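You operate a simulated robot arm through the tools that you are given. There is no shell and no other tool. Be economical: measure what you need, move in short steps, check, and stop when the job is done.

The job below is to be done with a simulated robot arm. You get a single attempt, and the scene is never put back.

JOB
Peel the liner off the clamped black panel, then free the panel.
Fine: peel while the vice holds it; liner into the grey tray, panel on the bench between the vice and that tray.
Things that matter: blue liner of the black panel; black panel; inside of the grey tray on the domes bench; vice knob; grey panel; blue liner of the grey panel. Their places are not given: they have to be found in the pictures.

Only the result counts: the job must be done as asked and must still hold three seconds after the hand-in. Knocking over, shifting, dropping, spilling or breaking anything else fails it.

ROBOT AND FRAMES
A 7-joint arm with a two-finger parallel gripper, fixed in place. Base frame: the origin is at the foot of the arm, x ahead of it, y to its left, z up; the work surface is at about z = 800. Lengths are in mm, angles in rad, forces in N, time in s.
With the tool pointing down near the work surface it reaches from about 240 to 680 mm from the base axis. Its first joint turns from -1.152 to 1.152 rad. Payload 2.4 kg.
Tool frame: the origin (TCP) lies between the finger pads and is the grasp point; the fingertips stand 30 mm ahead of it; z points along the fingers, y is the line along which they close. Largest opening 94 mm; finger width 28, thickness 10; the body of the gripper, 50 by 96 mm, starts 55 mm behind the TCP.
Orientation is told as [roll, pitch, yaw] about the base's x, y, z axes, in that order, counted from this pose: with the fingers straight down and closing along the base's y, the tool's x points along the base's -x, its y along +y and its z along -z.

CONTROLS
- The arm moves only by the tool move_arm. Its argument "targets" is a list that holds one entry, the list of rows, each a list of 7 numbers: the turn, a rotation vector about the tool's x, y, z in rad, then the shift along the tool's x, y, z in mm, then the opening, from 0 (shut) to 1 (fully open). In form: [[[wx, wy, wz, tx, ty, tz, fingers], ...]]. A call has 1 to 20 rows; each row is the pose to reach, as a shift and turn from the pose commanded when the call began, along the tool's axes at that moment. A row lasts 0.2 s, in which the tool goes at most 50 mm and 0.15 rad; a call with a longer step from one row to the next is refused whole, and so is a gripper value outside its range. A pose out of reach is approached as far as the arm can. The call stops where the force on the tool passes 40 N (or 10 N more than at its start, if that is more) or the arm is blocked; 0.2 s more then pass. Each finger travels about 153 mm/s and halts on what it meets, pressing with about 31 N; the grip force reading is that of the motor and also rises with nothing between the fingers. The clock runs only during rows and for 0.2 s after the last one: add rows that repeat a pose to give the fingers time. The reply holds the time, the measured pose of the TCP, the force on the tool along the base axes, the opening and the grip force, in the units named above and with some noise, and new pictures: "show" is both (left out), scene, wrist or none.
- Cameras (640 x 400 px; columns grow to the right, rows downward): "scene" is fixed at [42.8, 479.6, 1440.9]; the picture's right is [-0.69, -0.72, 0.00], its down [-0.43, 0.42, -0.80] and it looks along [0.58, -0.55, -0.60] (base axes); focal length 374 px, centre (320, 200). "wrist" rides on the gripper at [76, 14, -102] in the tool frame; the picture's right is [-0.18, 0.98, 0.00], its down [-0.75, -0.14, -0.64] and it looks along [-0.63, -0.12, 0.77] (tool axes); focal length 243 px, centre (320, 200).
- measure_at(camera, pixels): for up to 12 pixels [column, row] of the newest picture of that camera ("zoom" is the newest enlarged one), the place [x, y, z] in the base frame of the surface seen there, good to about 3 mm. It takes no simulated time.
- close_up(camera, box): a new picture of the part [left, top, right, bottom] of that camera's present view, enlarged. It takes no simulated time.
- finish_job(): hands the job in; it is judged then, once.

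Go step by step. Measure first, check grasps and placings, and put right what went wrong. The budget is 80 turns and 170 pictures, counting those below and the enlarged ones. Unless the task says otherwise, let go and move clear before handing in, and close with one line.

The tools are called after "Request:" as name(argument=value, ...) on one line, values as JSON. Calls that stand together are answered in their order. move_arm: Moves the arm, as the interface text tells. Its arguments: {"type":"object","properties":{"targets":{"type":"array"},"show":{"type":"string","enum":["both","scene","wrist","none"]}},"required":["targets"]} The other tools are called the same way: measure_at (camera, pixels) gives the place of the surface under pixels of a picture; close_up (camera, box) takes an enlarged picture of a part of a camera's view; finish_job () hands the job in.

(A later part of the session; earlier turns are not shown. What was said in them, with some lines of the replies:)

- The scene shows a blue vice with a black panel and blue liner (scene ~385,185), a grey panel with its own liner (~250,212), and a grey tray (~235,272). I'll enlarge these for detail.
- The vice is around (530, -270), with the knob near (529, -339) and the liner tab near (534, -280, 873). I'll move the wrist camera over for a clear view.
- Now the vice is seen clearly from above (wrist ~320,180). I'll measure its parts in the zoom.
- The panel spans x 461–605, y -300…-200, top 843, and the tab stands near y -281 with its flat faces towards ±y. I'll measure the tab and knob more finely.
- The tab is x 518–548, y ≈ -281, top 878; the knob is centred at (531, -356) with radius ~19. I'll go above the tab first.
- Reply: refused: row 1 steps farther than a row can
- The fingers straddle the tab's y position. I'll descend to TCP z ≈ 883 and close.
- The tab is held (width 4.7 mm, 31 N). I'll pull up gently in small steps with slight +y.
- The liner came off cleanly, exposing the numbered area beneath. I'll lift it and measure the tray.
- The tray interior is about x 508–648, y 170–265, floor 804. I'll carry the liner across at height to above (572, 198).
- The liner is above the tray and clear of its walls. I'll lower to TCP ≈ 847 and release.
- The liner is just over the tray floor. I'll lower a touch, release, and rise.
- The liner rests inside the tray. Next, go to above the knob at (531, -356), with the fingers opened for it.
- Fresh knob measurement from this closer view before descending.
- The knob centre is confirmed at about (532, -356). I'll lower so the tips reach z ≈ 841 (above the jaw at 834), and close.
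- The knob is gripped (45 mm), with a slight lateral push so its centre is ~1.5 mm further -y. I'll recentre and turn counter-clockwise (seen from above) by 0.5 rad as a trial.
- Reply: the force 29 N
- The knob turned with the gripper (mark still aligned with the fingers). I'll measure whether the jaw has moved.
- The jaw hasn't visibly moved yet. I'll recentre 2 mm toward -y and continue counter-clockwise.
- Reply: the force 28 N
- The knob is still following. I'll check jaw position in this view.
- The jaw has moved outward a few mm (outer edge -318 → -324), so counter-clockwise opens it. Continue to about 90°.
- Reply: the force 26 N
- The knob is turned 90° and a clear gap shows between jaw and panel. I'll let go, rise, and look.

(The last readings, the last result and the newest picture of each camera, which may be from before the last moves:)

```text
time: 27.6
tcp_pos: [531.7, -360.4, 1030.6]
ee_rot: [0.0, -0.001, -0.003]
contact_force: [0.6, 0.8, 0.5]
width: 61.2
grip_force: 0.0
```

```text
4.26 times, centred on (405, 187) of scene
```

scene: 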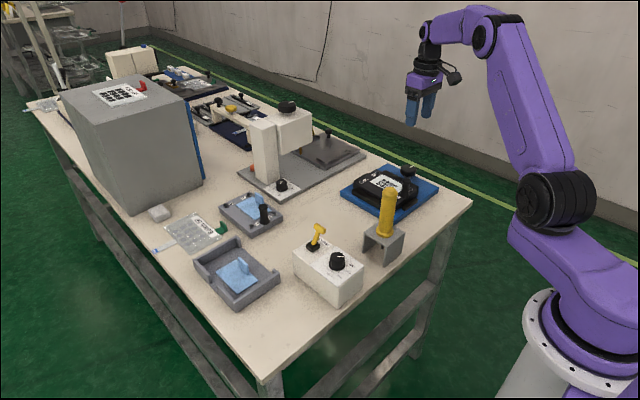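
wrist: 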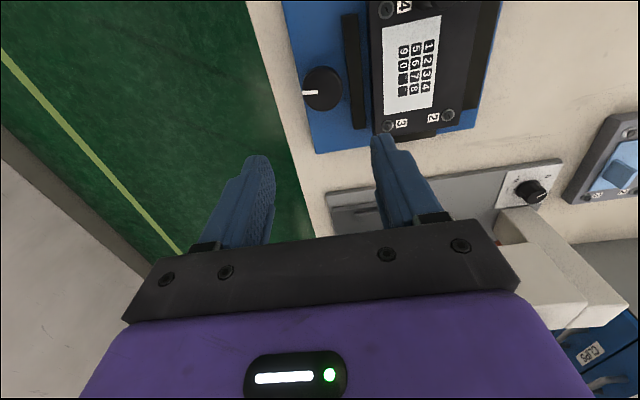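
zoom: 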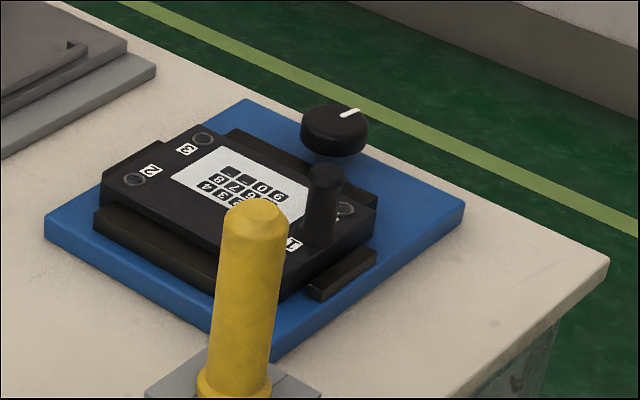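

The jaw has backed off about 10 mm and the panel is loose. It will be lifted by its post, gripping along x so it doesn't tip; first a precise view of the post.

Request:
move_arm(targets=[[[0, 0, 0, 40, 25, 0, 0.65], [0, 0, 0, 80, 50, 0, 0.65], [0, 0, 0, 120, 75, 0, 0.65], [0, 0, 0, 140, 100, 15, 0.65], [0, 0, 0, 140, 100, 30, 0.65], [0, 0, 0, 140, 100, 30, 0.65]]], show="wrist")

Request:
close_up(camera="wrist", box=[220, 80, 380, 180])

```text
time: 29.0
tcp_pos: [390.7, -260.8, 1000.0]
ee_rot: [0.0, 0.0, -0.001]
contact_force: [-0.1, -0.2, -0.5]
width: 61.0
grip_force: 0.1
```

wrist: 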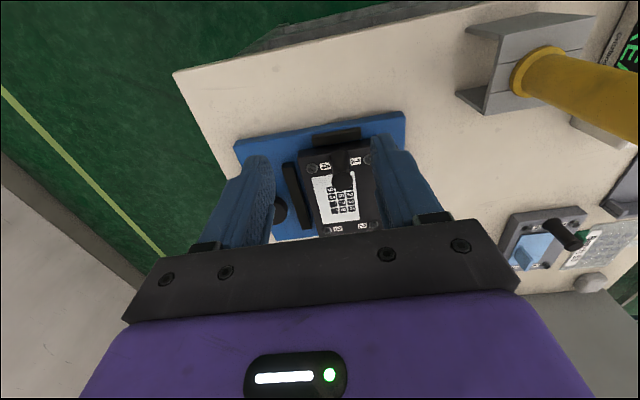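

```text
4.00 times, centred on (300, 130) of wrist
```

zoom: 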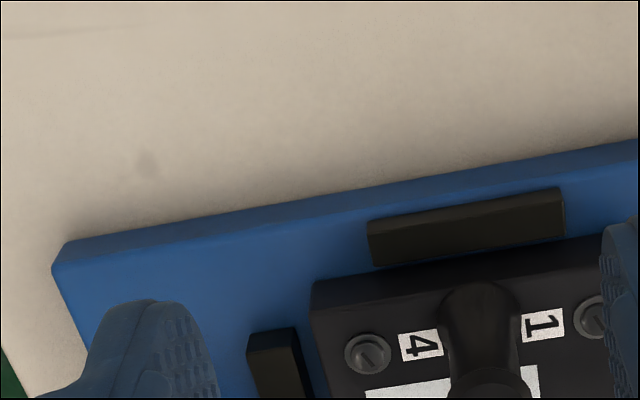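

The post's head is near wrist (342,183). I'll zoom there and measure.

Request:
close_up(camera="wrist", box=[280, 125, 400, 245])

Request:
measure_at(camera="wrist", pixels=[[342, 183], [336, 183], [349, 183], [342, 177], [342, 189], [341, 162], [335, 157], [347, 157], [310, 152], [294, 180]])

```text
3.33 times, centred on (340, 185) of wrist
```

zoom: 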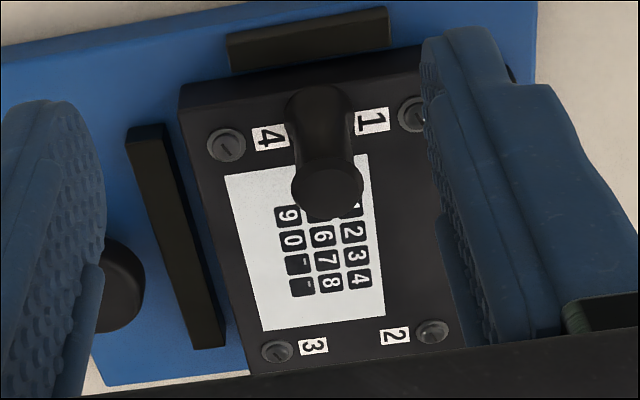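

```text
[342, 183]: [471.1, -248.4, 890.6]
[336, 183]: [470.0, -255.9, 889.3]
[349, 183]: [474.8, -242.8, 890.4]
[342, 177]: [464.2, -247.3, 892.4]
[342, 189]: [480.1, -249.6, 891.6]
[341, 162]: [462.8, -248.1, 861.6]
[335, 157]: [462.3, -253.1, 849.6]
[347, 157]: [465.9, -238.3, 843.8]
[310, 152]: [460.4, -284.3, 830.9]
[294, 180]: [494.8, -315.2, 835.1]
```

The post is centred at (472, -248.5), top 891. I'll move above it while yawing 90° so the fingers close along x.

Request:
move_arm(targets=[[[0, 0, -0.14, -10, 2, 0, 0.55], [0, 0, -0.28, -20, 3, 0, 0.55], [0, 0, -0.42, -30, 5, 0, 0.55], [0, 0, -0.56, -40, 6, 0, 0.55], [0, 0, -0.7, -50, 8, 0, 0.55], [0, 0, -0.84, -60, 9, 10, 0.55], [0, 0, -0.98, -70, 10, 15, 0.55], [0, 0, -1.12, -81, 12, 20, 0.55], [0, 0, -1.26, -81, 12, 25, 0.55], [0, 0, -1.4, -81, 12, 30, 0.55], [0, 0, -1.54, -81, 12, 40, 0.55], [0, 0, -1.571, -81, 12, 40, 0.55], [0, 0, -1.571, -81, 12, 40, 0.55]]])

Request:
close_up(camera="scene", box=[330, 120, 480, 214])

```text
time: 31.8
tcp_pos: [473.5, -247.8, 961.5]
ee_rot: [0.002, 0.0, 1.571]
contact_force: [-0.1, -1.2, 0.2]
width: 51.8
grip_force: 0.0
```

scene: 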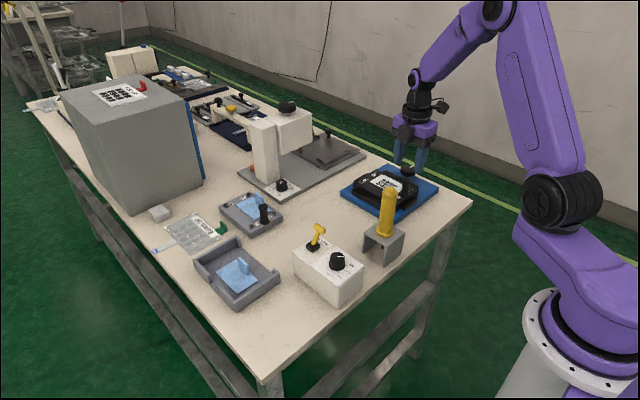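
wrist: 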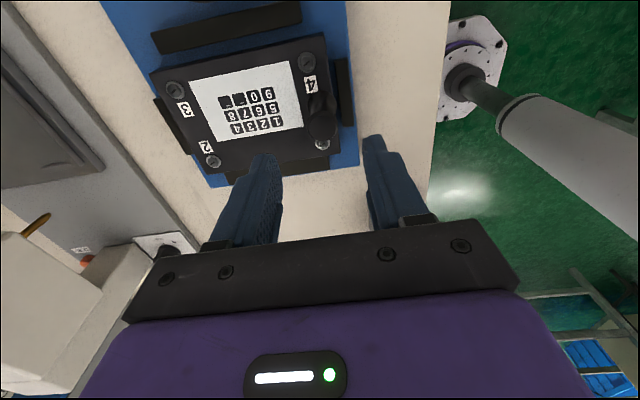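

```text
4.26 times, centred on (405, 167) of scene
```

zoom: 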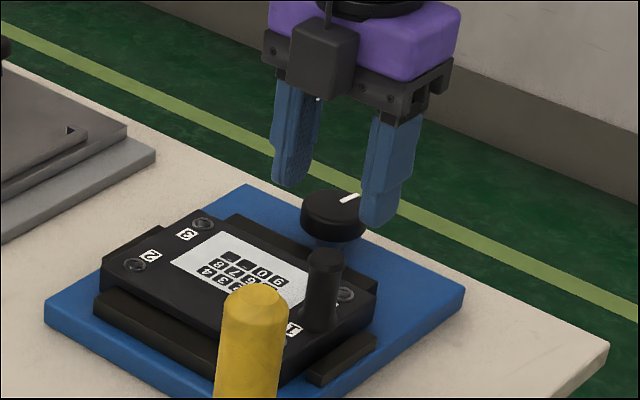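

Fingers straddle the post along x. Descend to TCP 880 and close.

Request:
move_arm(targets=[[[0, 0, 0, 0, 1, 30, 0.55], [0, 0, 0, 0, 1, 55, 0.55], [0, 0, 0, 0, 1, 72, 0.55], [0, 0, 0, 0, 1, 81, 0.55], [0, 0, 0, 0, 1, 81, 0.3], [0, 0, 0, 0, 1, 81, 0.1], [0, 0, 0, 0, 1, 81, 0], [0, 0, 0, 0, 1, 81, 0]]])

Request:
close_up(camera="scene", box=[330, 130, 480, 224])

```text
time: 33.6
tcp_pos: [472.7, -247.6, 881.1]
ee_rot: [0.002, 0.0, 1.57]
contact_force: [0.2, -1.2, 0.6]
width: 22.8
grip_force: 30.7
```

scene: 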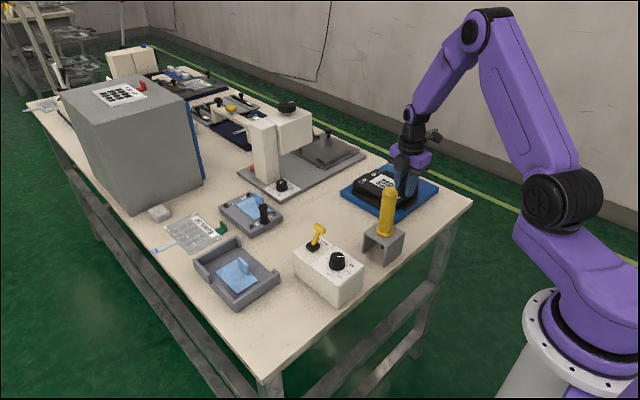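
wrist: 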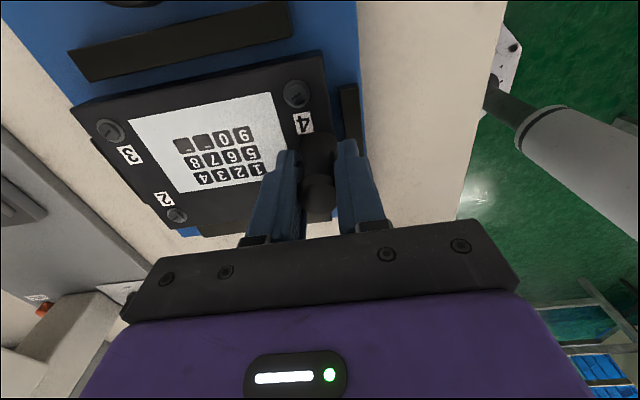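

```text
4.26 times, centred on (405, 177) of scene
```

zoom: 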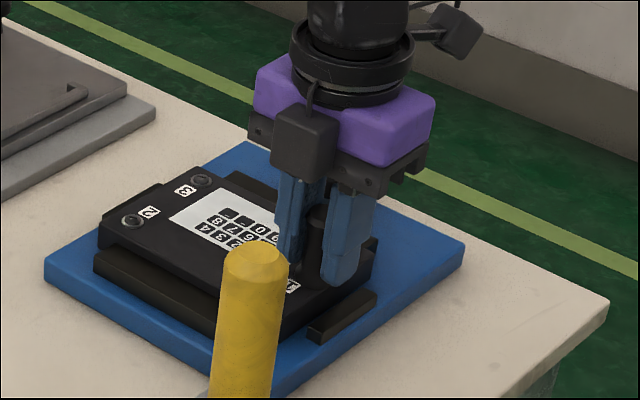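

The post is held (22.8 mm). Lift gently with a small shift away from the fixed +y jaw.

Request:
move_arm(targets=[[[0, 0, 0, 1, 0, -1, 0], [0, 0, 0, 2.5, 0, -4, 0], [0, 0, 0, 3, 0, -10, 0], [0, 0, 0, 3, 0, -20, 0], [0, 0, 0, 3, 0, -30, 0], [0, 0, 0, 3, 0, -30, 0]]])

Request:
close_up(camera="scene", box=[330, 130, 480, 224])

```text
time: 35.0
tcp_pos: [473.4, -251.6, 909.8]
ee_rot: [0.001, 0.0, 1.571]
contact_force: [-0.2, 0.0, -1.6]
width: 22.5
grip_force: 30.8
```

scene: 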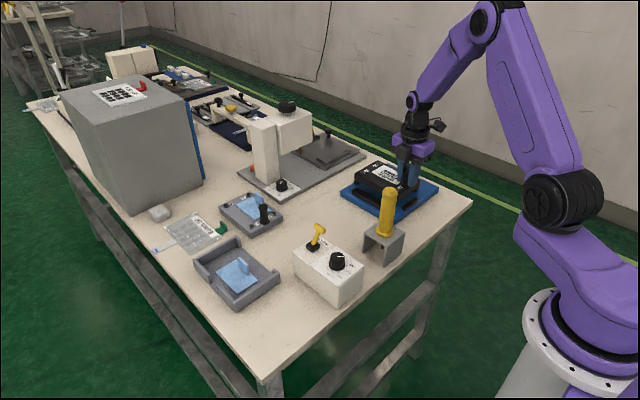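
wrist: 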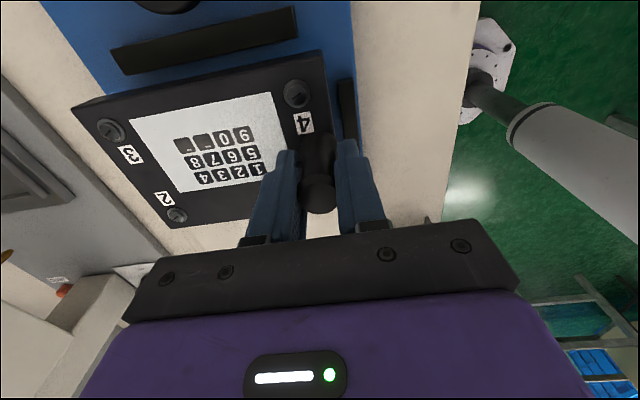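

```text
4.26 times, centred on (405, 177) of scene
```

zoom: 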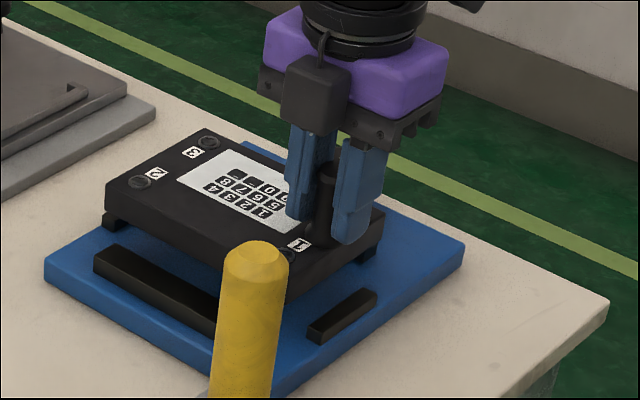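

The panel lifts level. Raise more and carry to above (511, -18), midway between vice and tray.

Request:
move_arm(targets=[[[0, 0, 0, 0, 0, -20, 0], [0, 0, 0, 0, 0, -40, 0], [0, 0, 0, 0, 0, -60, 0], [0, 0, 0, -20, -5, -60, 0], [0, 0, 0, -50, -10, -60, 0], [0, 0, 0, -80, -16, -60, 0], [0, 0, 0, -110, -22, -60, 0], [0, 0, 0, -140, -28, -60, 0], [0, 0, 0, -170, -34, -60, 0], [0, 0, 0, -200, -38, -60, 0], [0, 0, 0, -225, -40, -60, 0], [0, 0, 0, -234, -40, -60, 0], [0, 0, 0, -234, -40, -60, 0]]])

Request:
close_up(camera="scene", box=[240, 120, 440, 245])

```text
time: 37.8
tcp_pos: [511.5, -15.6, 970.0]
ee_rot: [0.001, 0.001, 1.571]
contact_force: [-0.1, -0.9, -1.0]
width: 22.8
grip_force: 31.3
```

scene: 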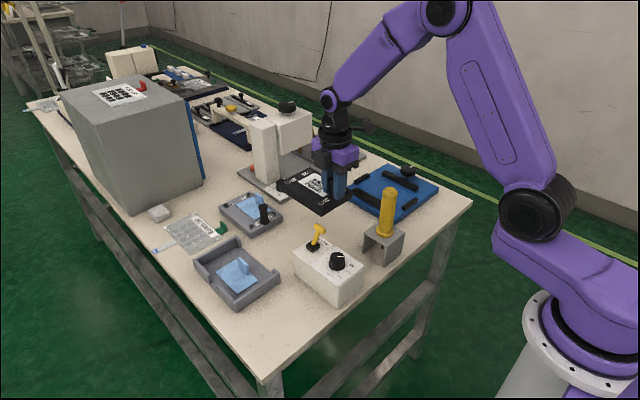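
wrist: 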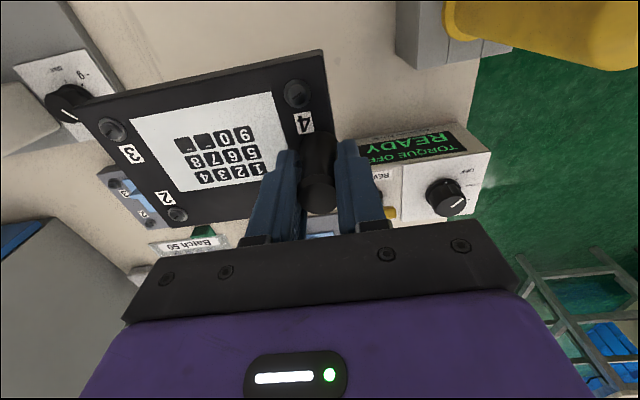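

```text
3.20 times, centred on (340, 182) of scene
```

zoom: 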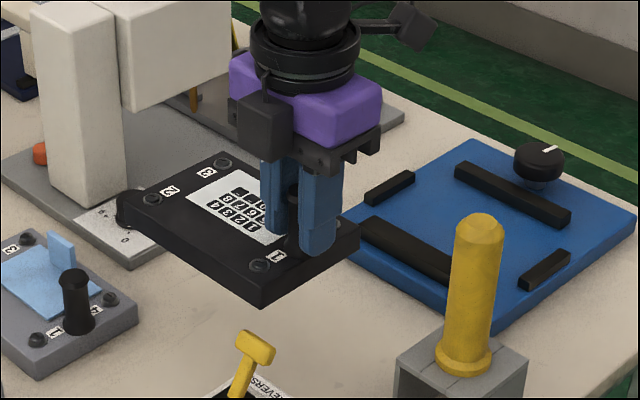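

Panel is level over the open bench. I'll check clearances to the machine's base and neighbours.

Request:
measure_at(camera="zoom", pixels=[[130, 265], [160, 255], [135, 305], [40, 375], [250, 340], [345, 225], [260, 305], [130, 195], [120, 240], [355, 240], [405, 355], [240, 335]])

```text
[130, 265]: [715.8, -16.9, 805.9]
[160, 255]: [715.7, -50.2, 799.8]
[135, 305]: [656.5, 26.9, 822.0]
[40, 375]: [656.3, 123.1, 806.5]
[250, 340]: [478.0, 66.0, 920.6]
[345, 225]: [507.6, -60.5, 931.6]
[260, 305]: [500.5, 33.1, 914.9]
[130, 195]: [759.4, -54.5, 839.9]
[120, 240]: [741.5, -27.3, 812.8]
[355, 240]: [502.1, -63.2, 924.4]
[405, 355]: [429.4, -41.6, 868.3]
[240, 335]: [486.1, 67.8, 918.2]
```

The grey panel's corner (656, 27) is a bit close, so I'll shift 25 mm to -y and lower to just above the bench.

Request:
move_arm(targets=[[[0, 0, 0, 25, 4, 0, 0], [0, 0, 0, 25, 4, 30, 0], [0, 0, 0, 25, 4, 60, 0], [0, 0, 0, 25, 4, 85, 0], [0, 0, 0, 25, 4, 98, 0], [0, 0, 0, 25, 4, 103, 0], [0, 0, 0, 25, 4, 103, 0]]])

Request:
close_up(camera="scene", box=[240, 150, 440, 275])

```text
time: 39.4
tcp_pos: [508.4, -41.4, 866.2]
ee_rot: [-0.001, 0.0, 1.57]
contact_force: [0.3, -0.5, -2.2]
width: 22.5
grip_force: 31.0
```

scene: 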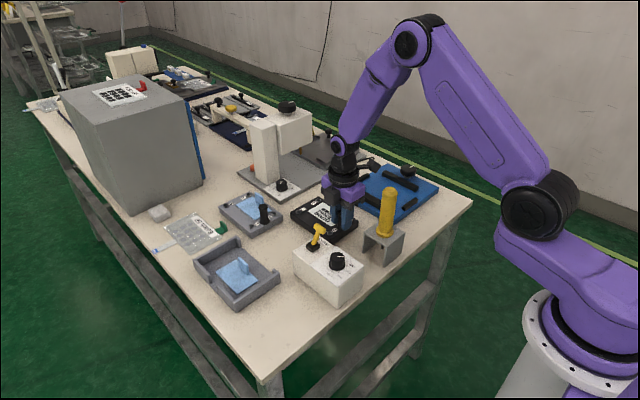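
wrist: 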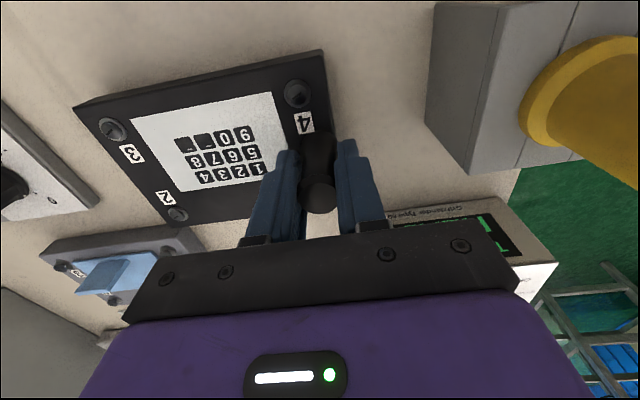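

```text
3.20 times, centred on (340, 212) of scene
```

zoom: 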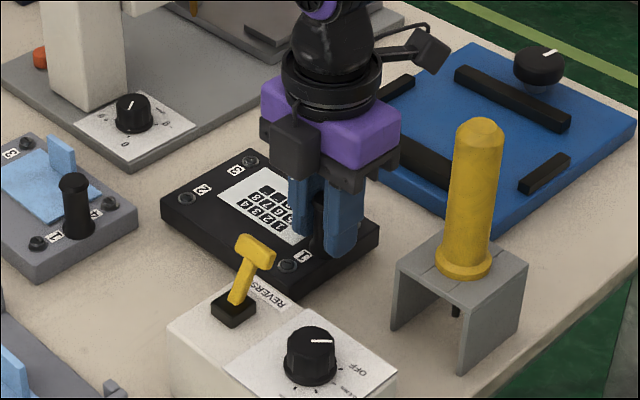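

Clearances look good and it's just above the bench. Lower in 1 mm steps to feel contact.

Request:
move_arm(targets=[[[0, 0, 0, 0, 0, 1.5, 0], [0, 0, 0, 0, 0, 3, 0], [0, 0, 0, 0, 0, 4, 0], [0, 0, 0, 0, 0, 5, 0], [0, 0, 0, 0, 0, 5, 0]]], show="none")

Request:
measure_at(camera="wrist", pixels=[[200, 90], [90, 110], [230, 85], [300, 65]])

```text
time: 40.6
tcp_pos: [508.7, -41.9, 862.6]
ee_rot: [0.0, 0.002, 1.571]
contact_force: [0.0, 0.5, -1.2]
width: 22.7
grip_force: 30.8
```

```text
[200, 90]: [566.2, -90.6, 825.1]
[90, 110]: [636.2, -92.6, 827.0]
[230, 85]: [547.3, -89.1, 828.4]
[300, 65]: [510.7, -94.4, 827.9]
```

No contact force yet; lower a bit further.

Request:
move_arm(targets=[[[0, 0, 0, 0, 0, 1, 0], [0, 0, 0, 0, 0, 2, 0], [0, 0, 0, 0, 0, 3, 0], [0, 0, 0, 0, 0, 3, 0]]])

Request:
close_up(camera="scene", box=[270, 170, 390, 250])

```text
time: 41.6
tcp_pos: [508.1, -41.4, 860.7]
ee_rot: [-0.002, -0.001, 1.571]
contact_force: [-2.8, 1.4, 13.6]
width: 22.5
grip_force: 31.1
```

scene: 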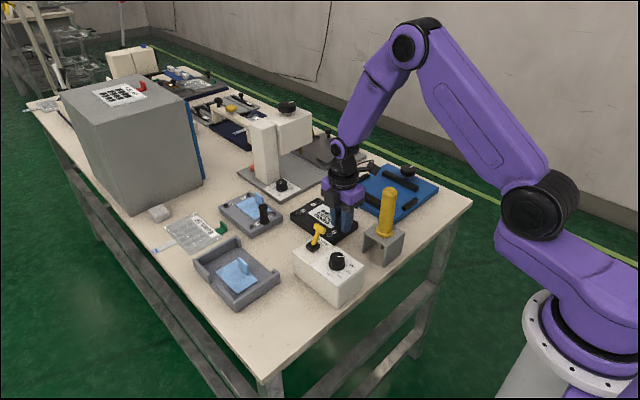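
wrist: 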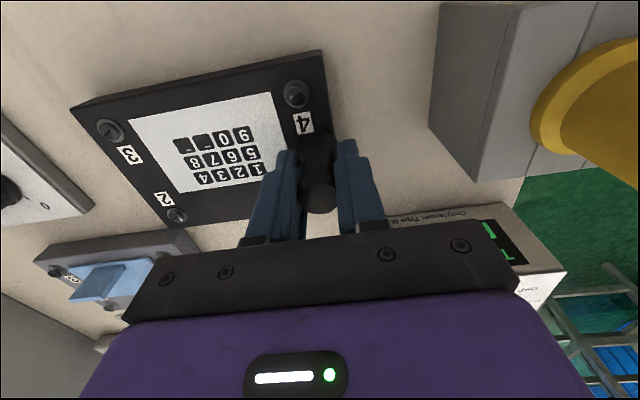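

```text
5.00 times, centred on (330, 210) of scene
```

zoom: 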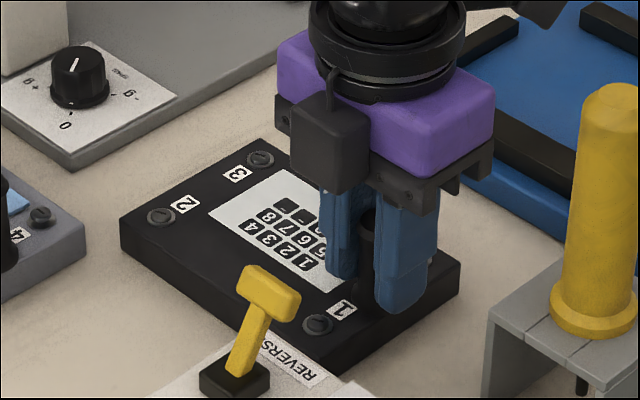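

Contact (13.6 N) — the panel is on the bench. Release and rise.

Request:
move_arm(targets=[[[0, 0, 0, 0, 0, -1, 0], [0, 0, 0, 0, 0, -1, 0.3], [0, 0, 0, 0, 0, -1, 0.45], [0, 0, 0, 0, 0, -1, 0.45], [0, 0, 0, 0, 0, -20, 0.45], [0, 0, 0, 0, 0, -60, 0.45], [0, 0, 0, 0, 0, -100, 0.45], [0, 0, 0, 0, 0, -140, 0.45], [0, 0, 0, 0, 0, -180, 0.45], [0, 0, 0, 0, 0, -220, 0.45], [0, 0, 0, 0, 0, -220, 0.45]]])

Request:
close_up(camera="scene", box=[170, 150, 480, 344])

Request:
measure_at(camera="wrist", pixels=[[250, 120], [200, 130]])

```text
time: 44.0
tcp_pos: [508.2, -41.5, 1079.4]
ee_rot: [0.0, -0.001, 1.572]
contact_force: [0.6, 0.1, 0.3]
width: 42.1
grip_force: 0.0
```

scene: 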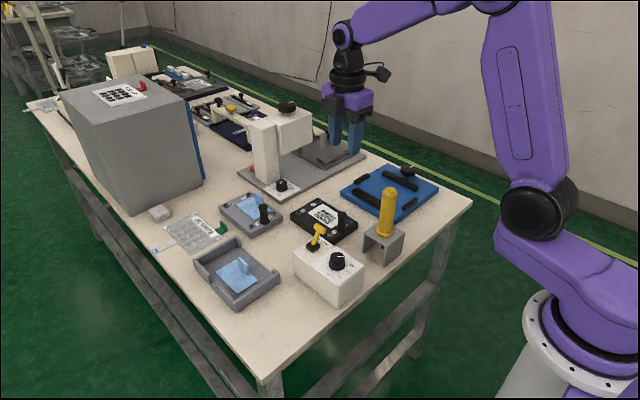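
wrist: 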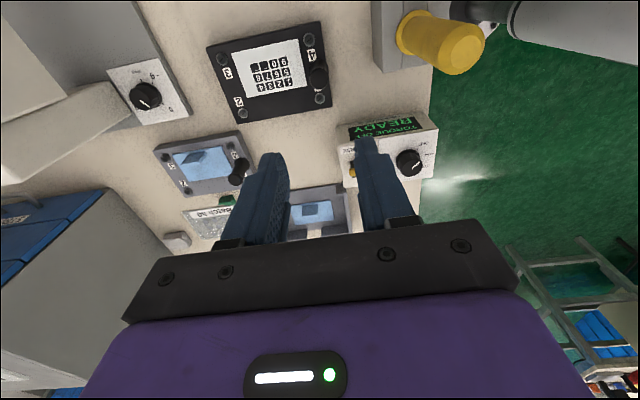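

```text
2.06 times, centred on (325, 247) of scene
```

zoom: 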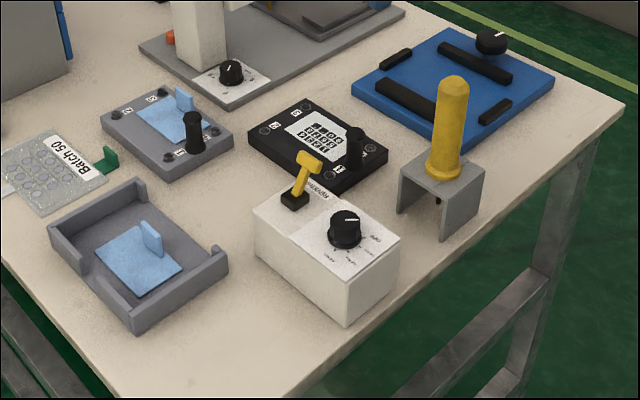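

```text
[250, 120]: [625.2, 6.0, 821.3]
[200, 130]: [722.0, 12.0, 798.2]
```

The panel lies flat on the bench between the vice and the tray, the liner is in the tray, the grey panel's liner is intact, and the arm is clear. Handing in.

Request:
finish_job()

```text
The job is handed in.
```

I peeled the blue liner off while the vice held the black panel and put it in the grey tray. I then opened the vice and set the panel flat on the bench between the vice and the tray; the job is handed in.
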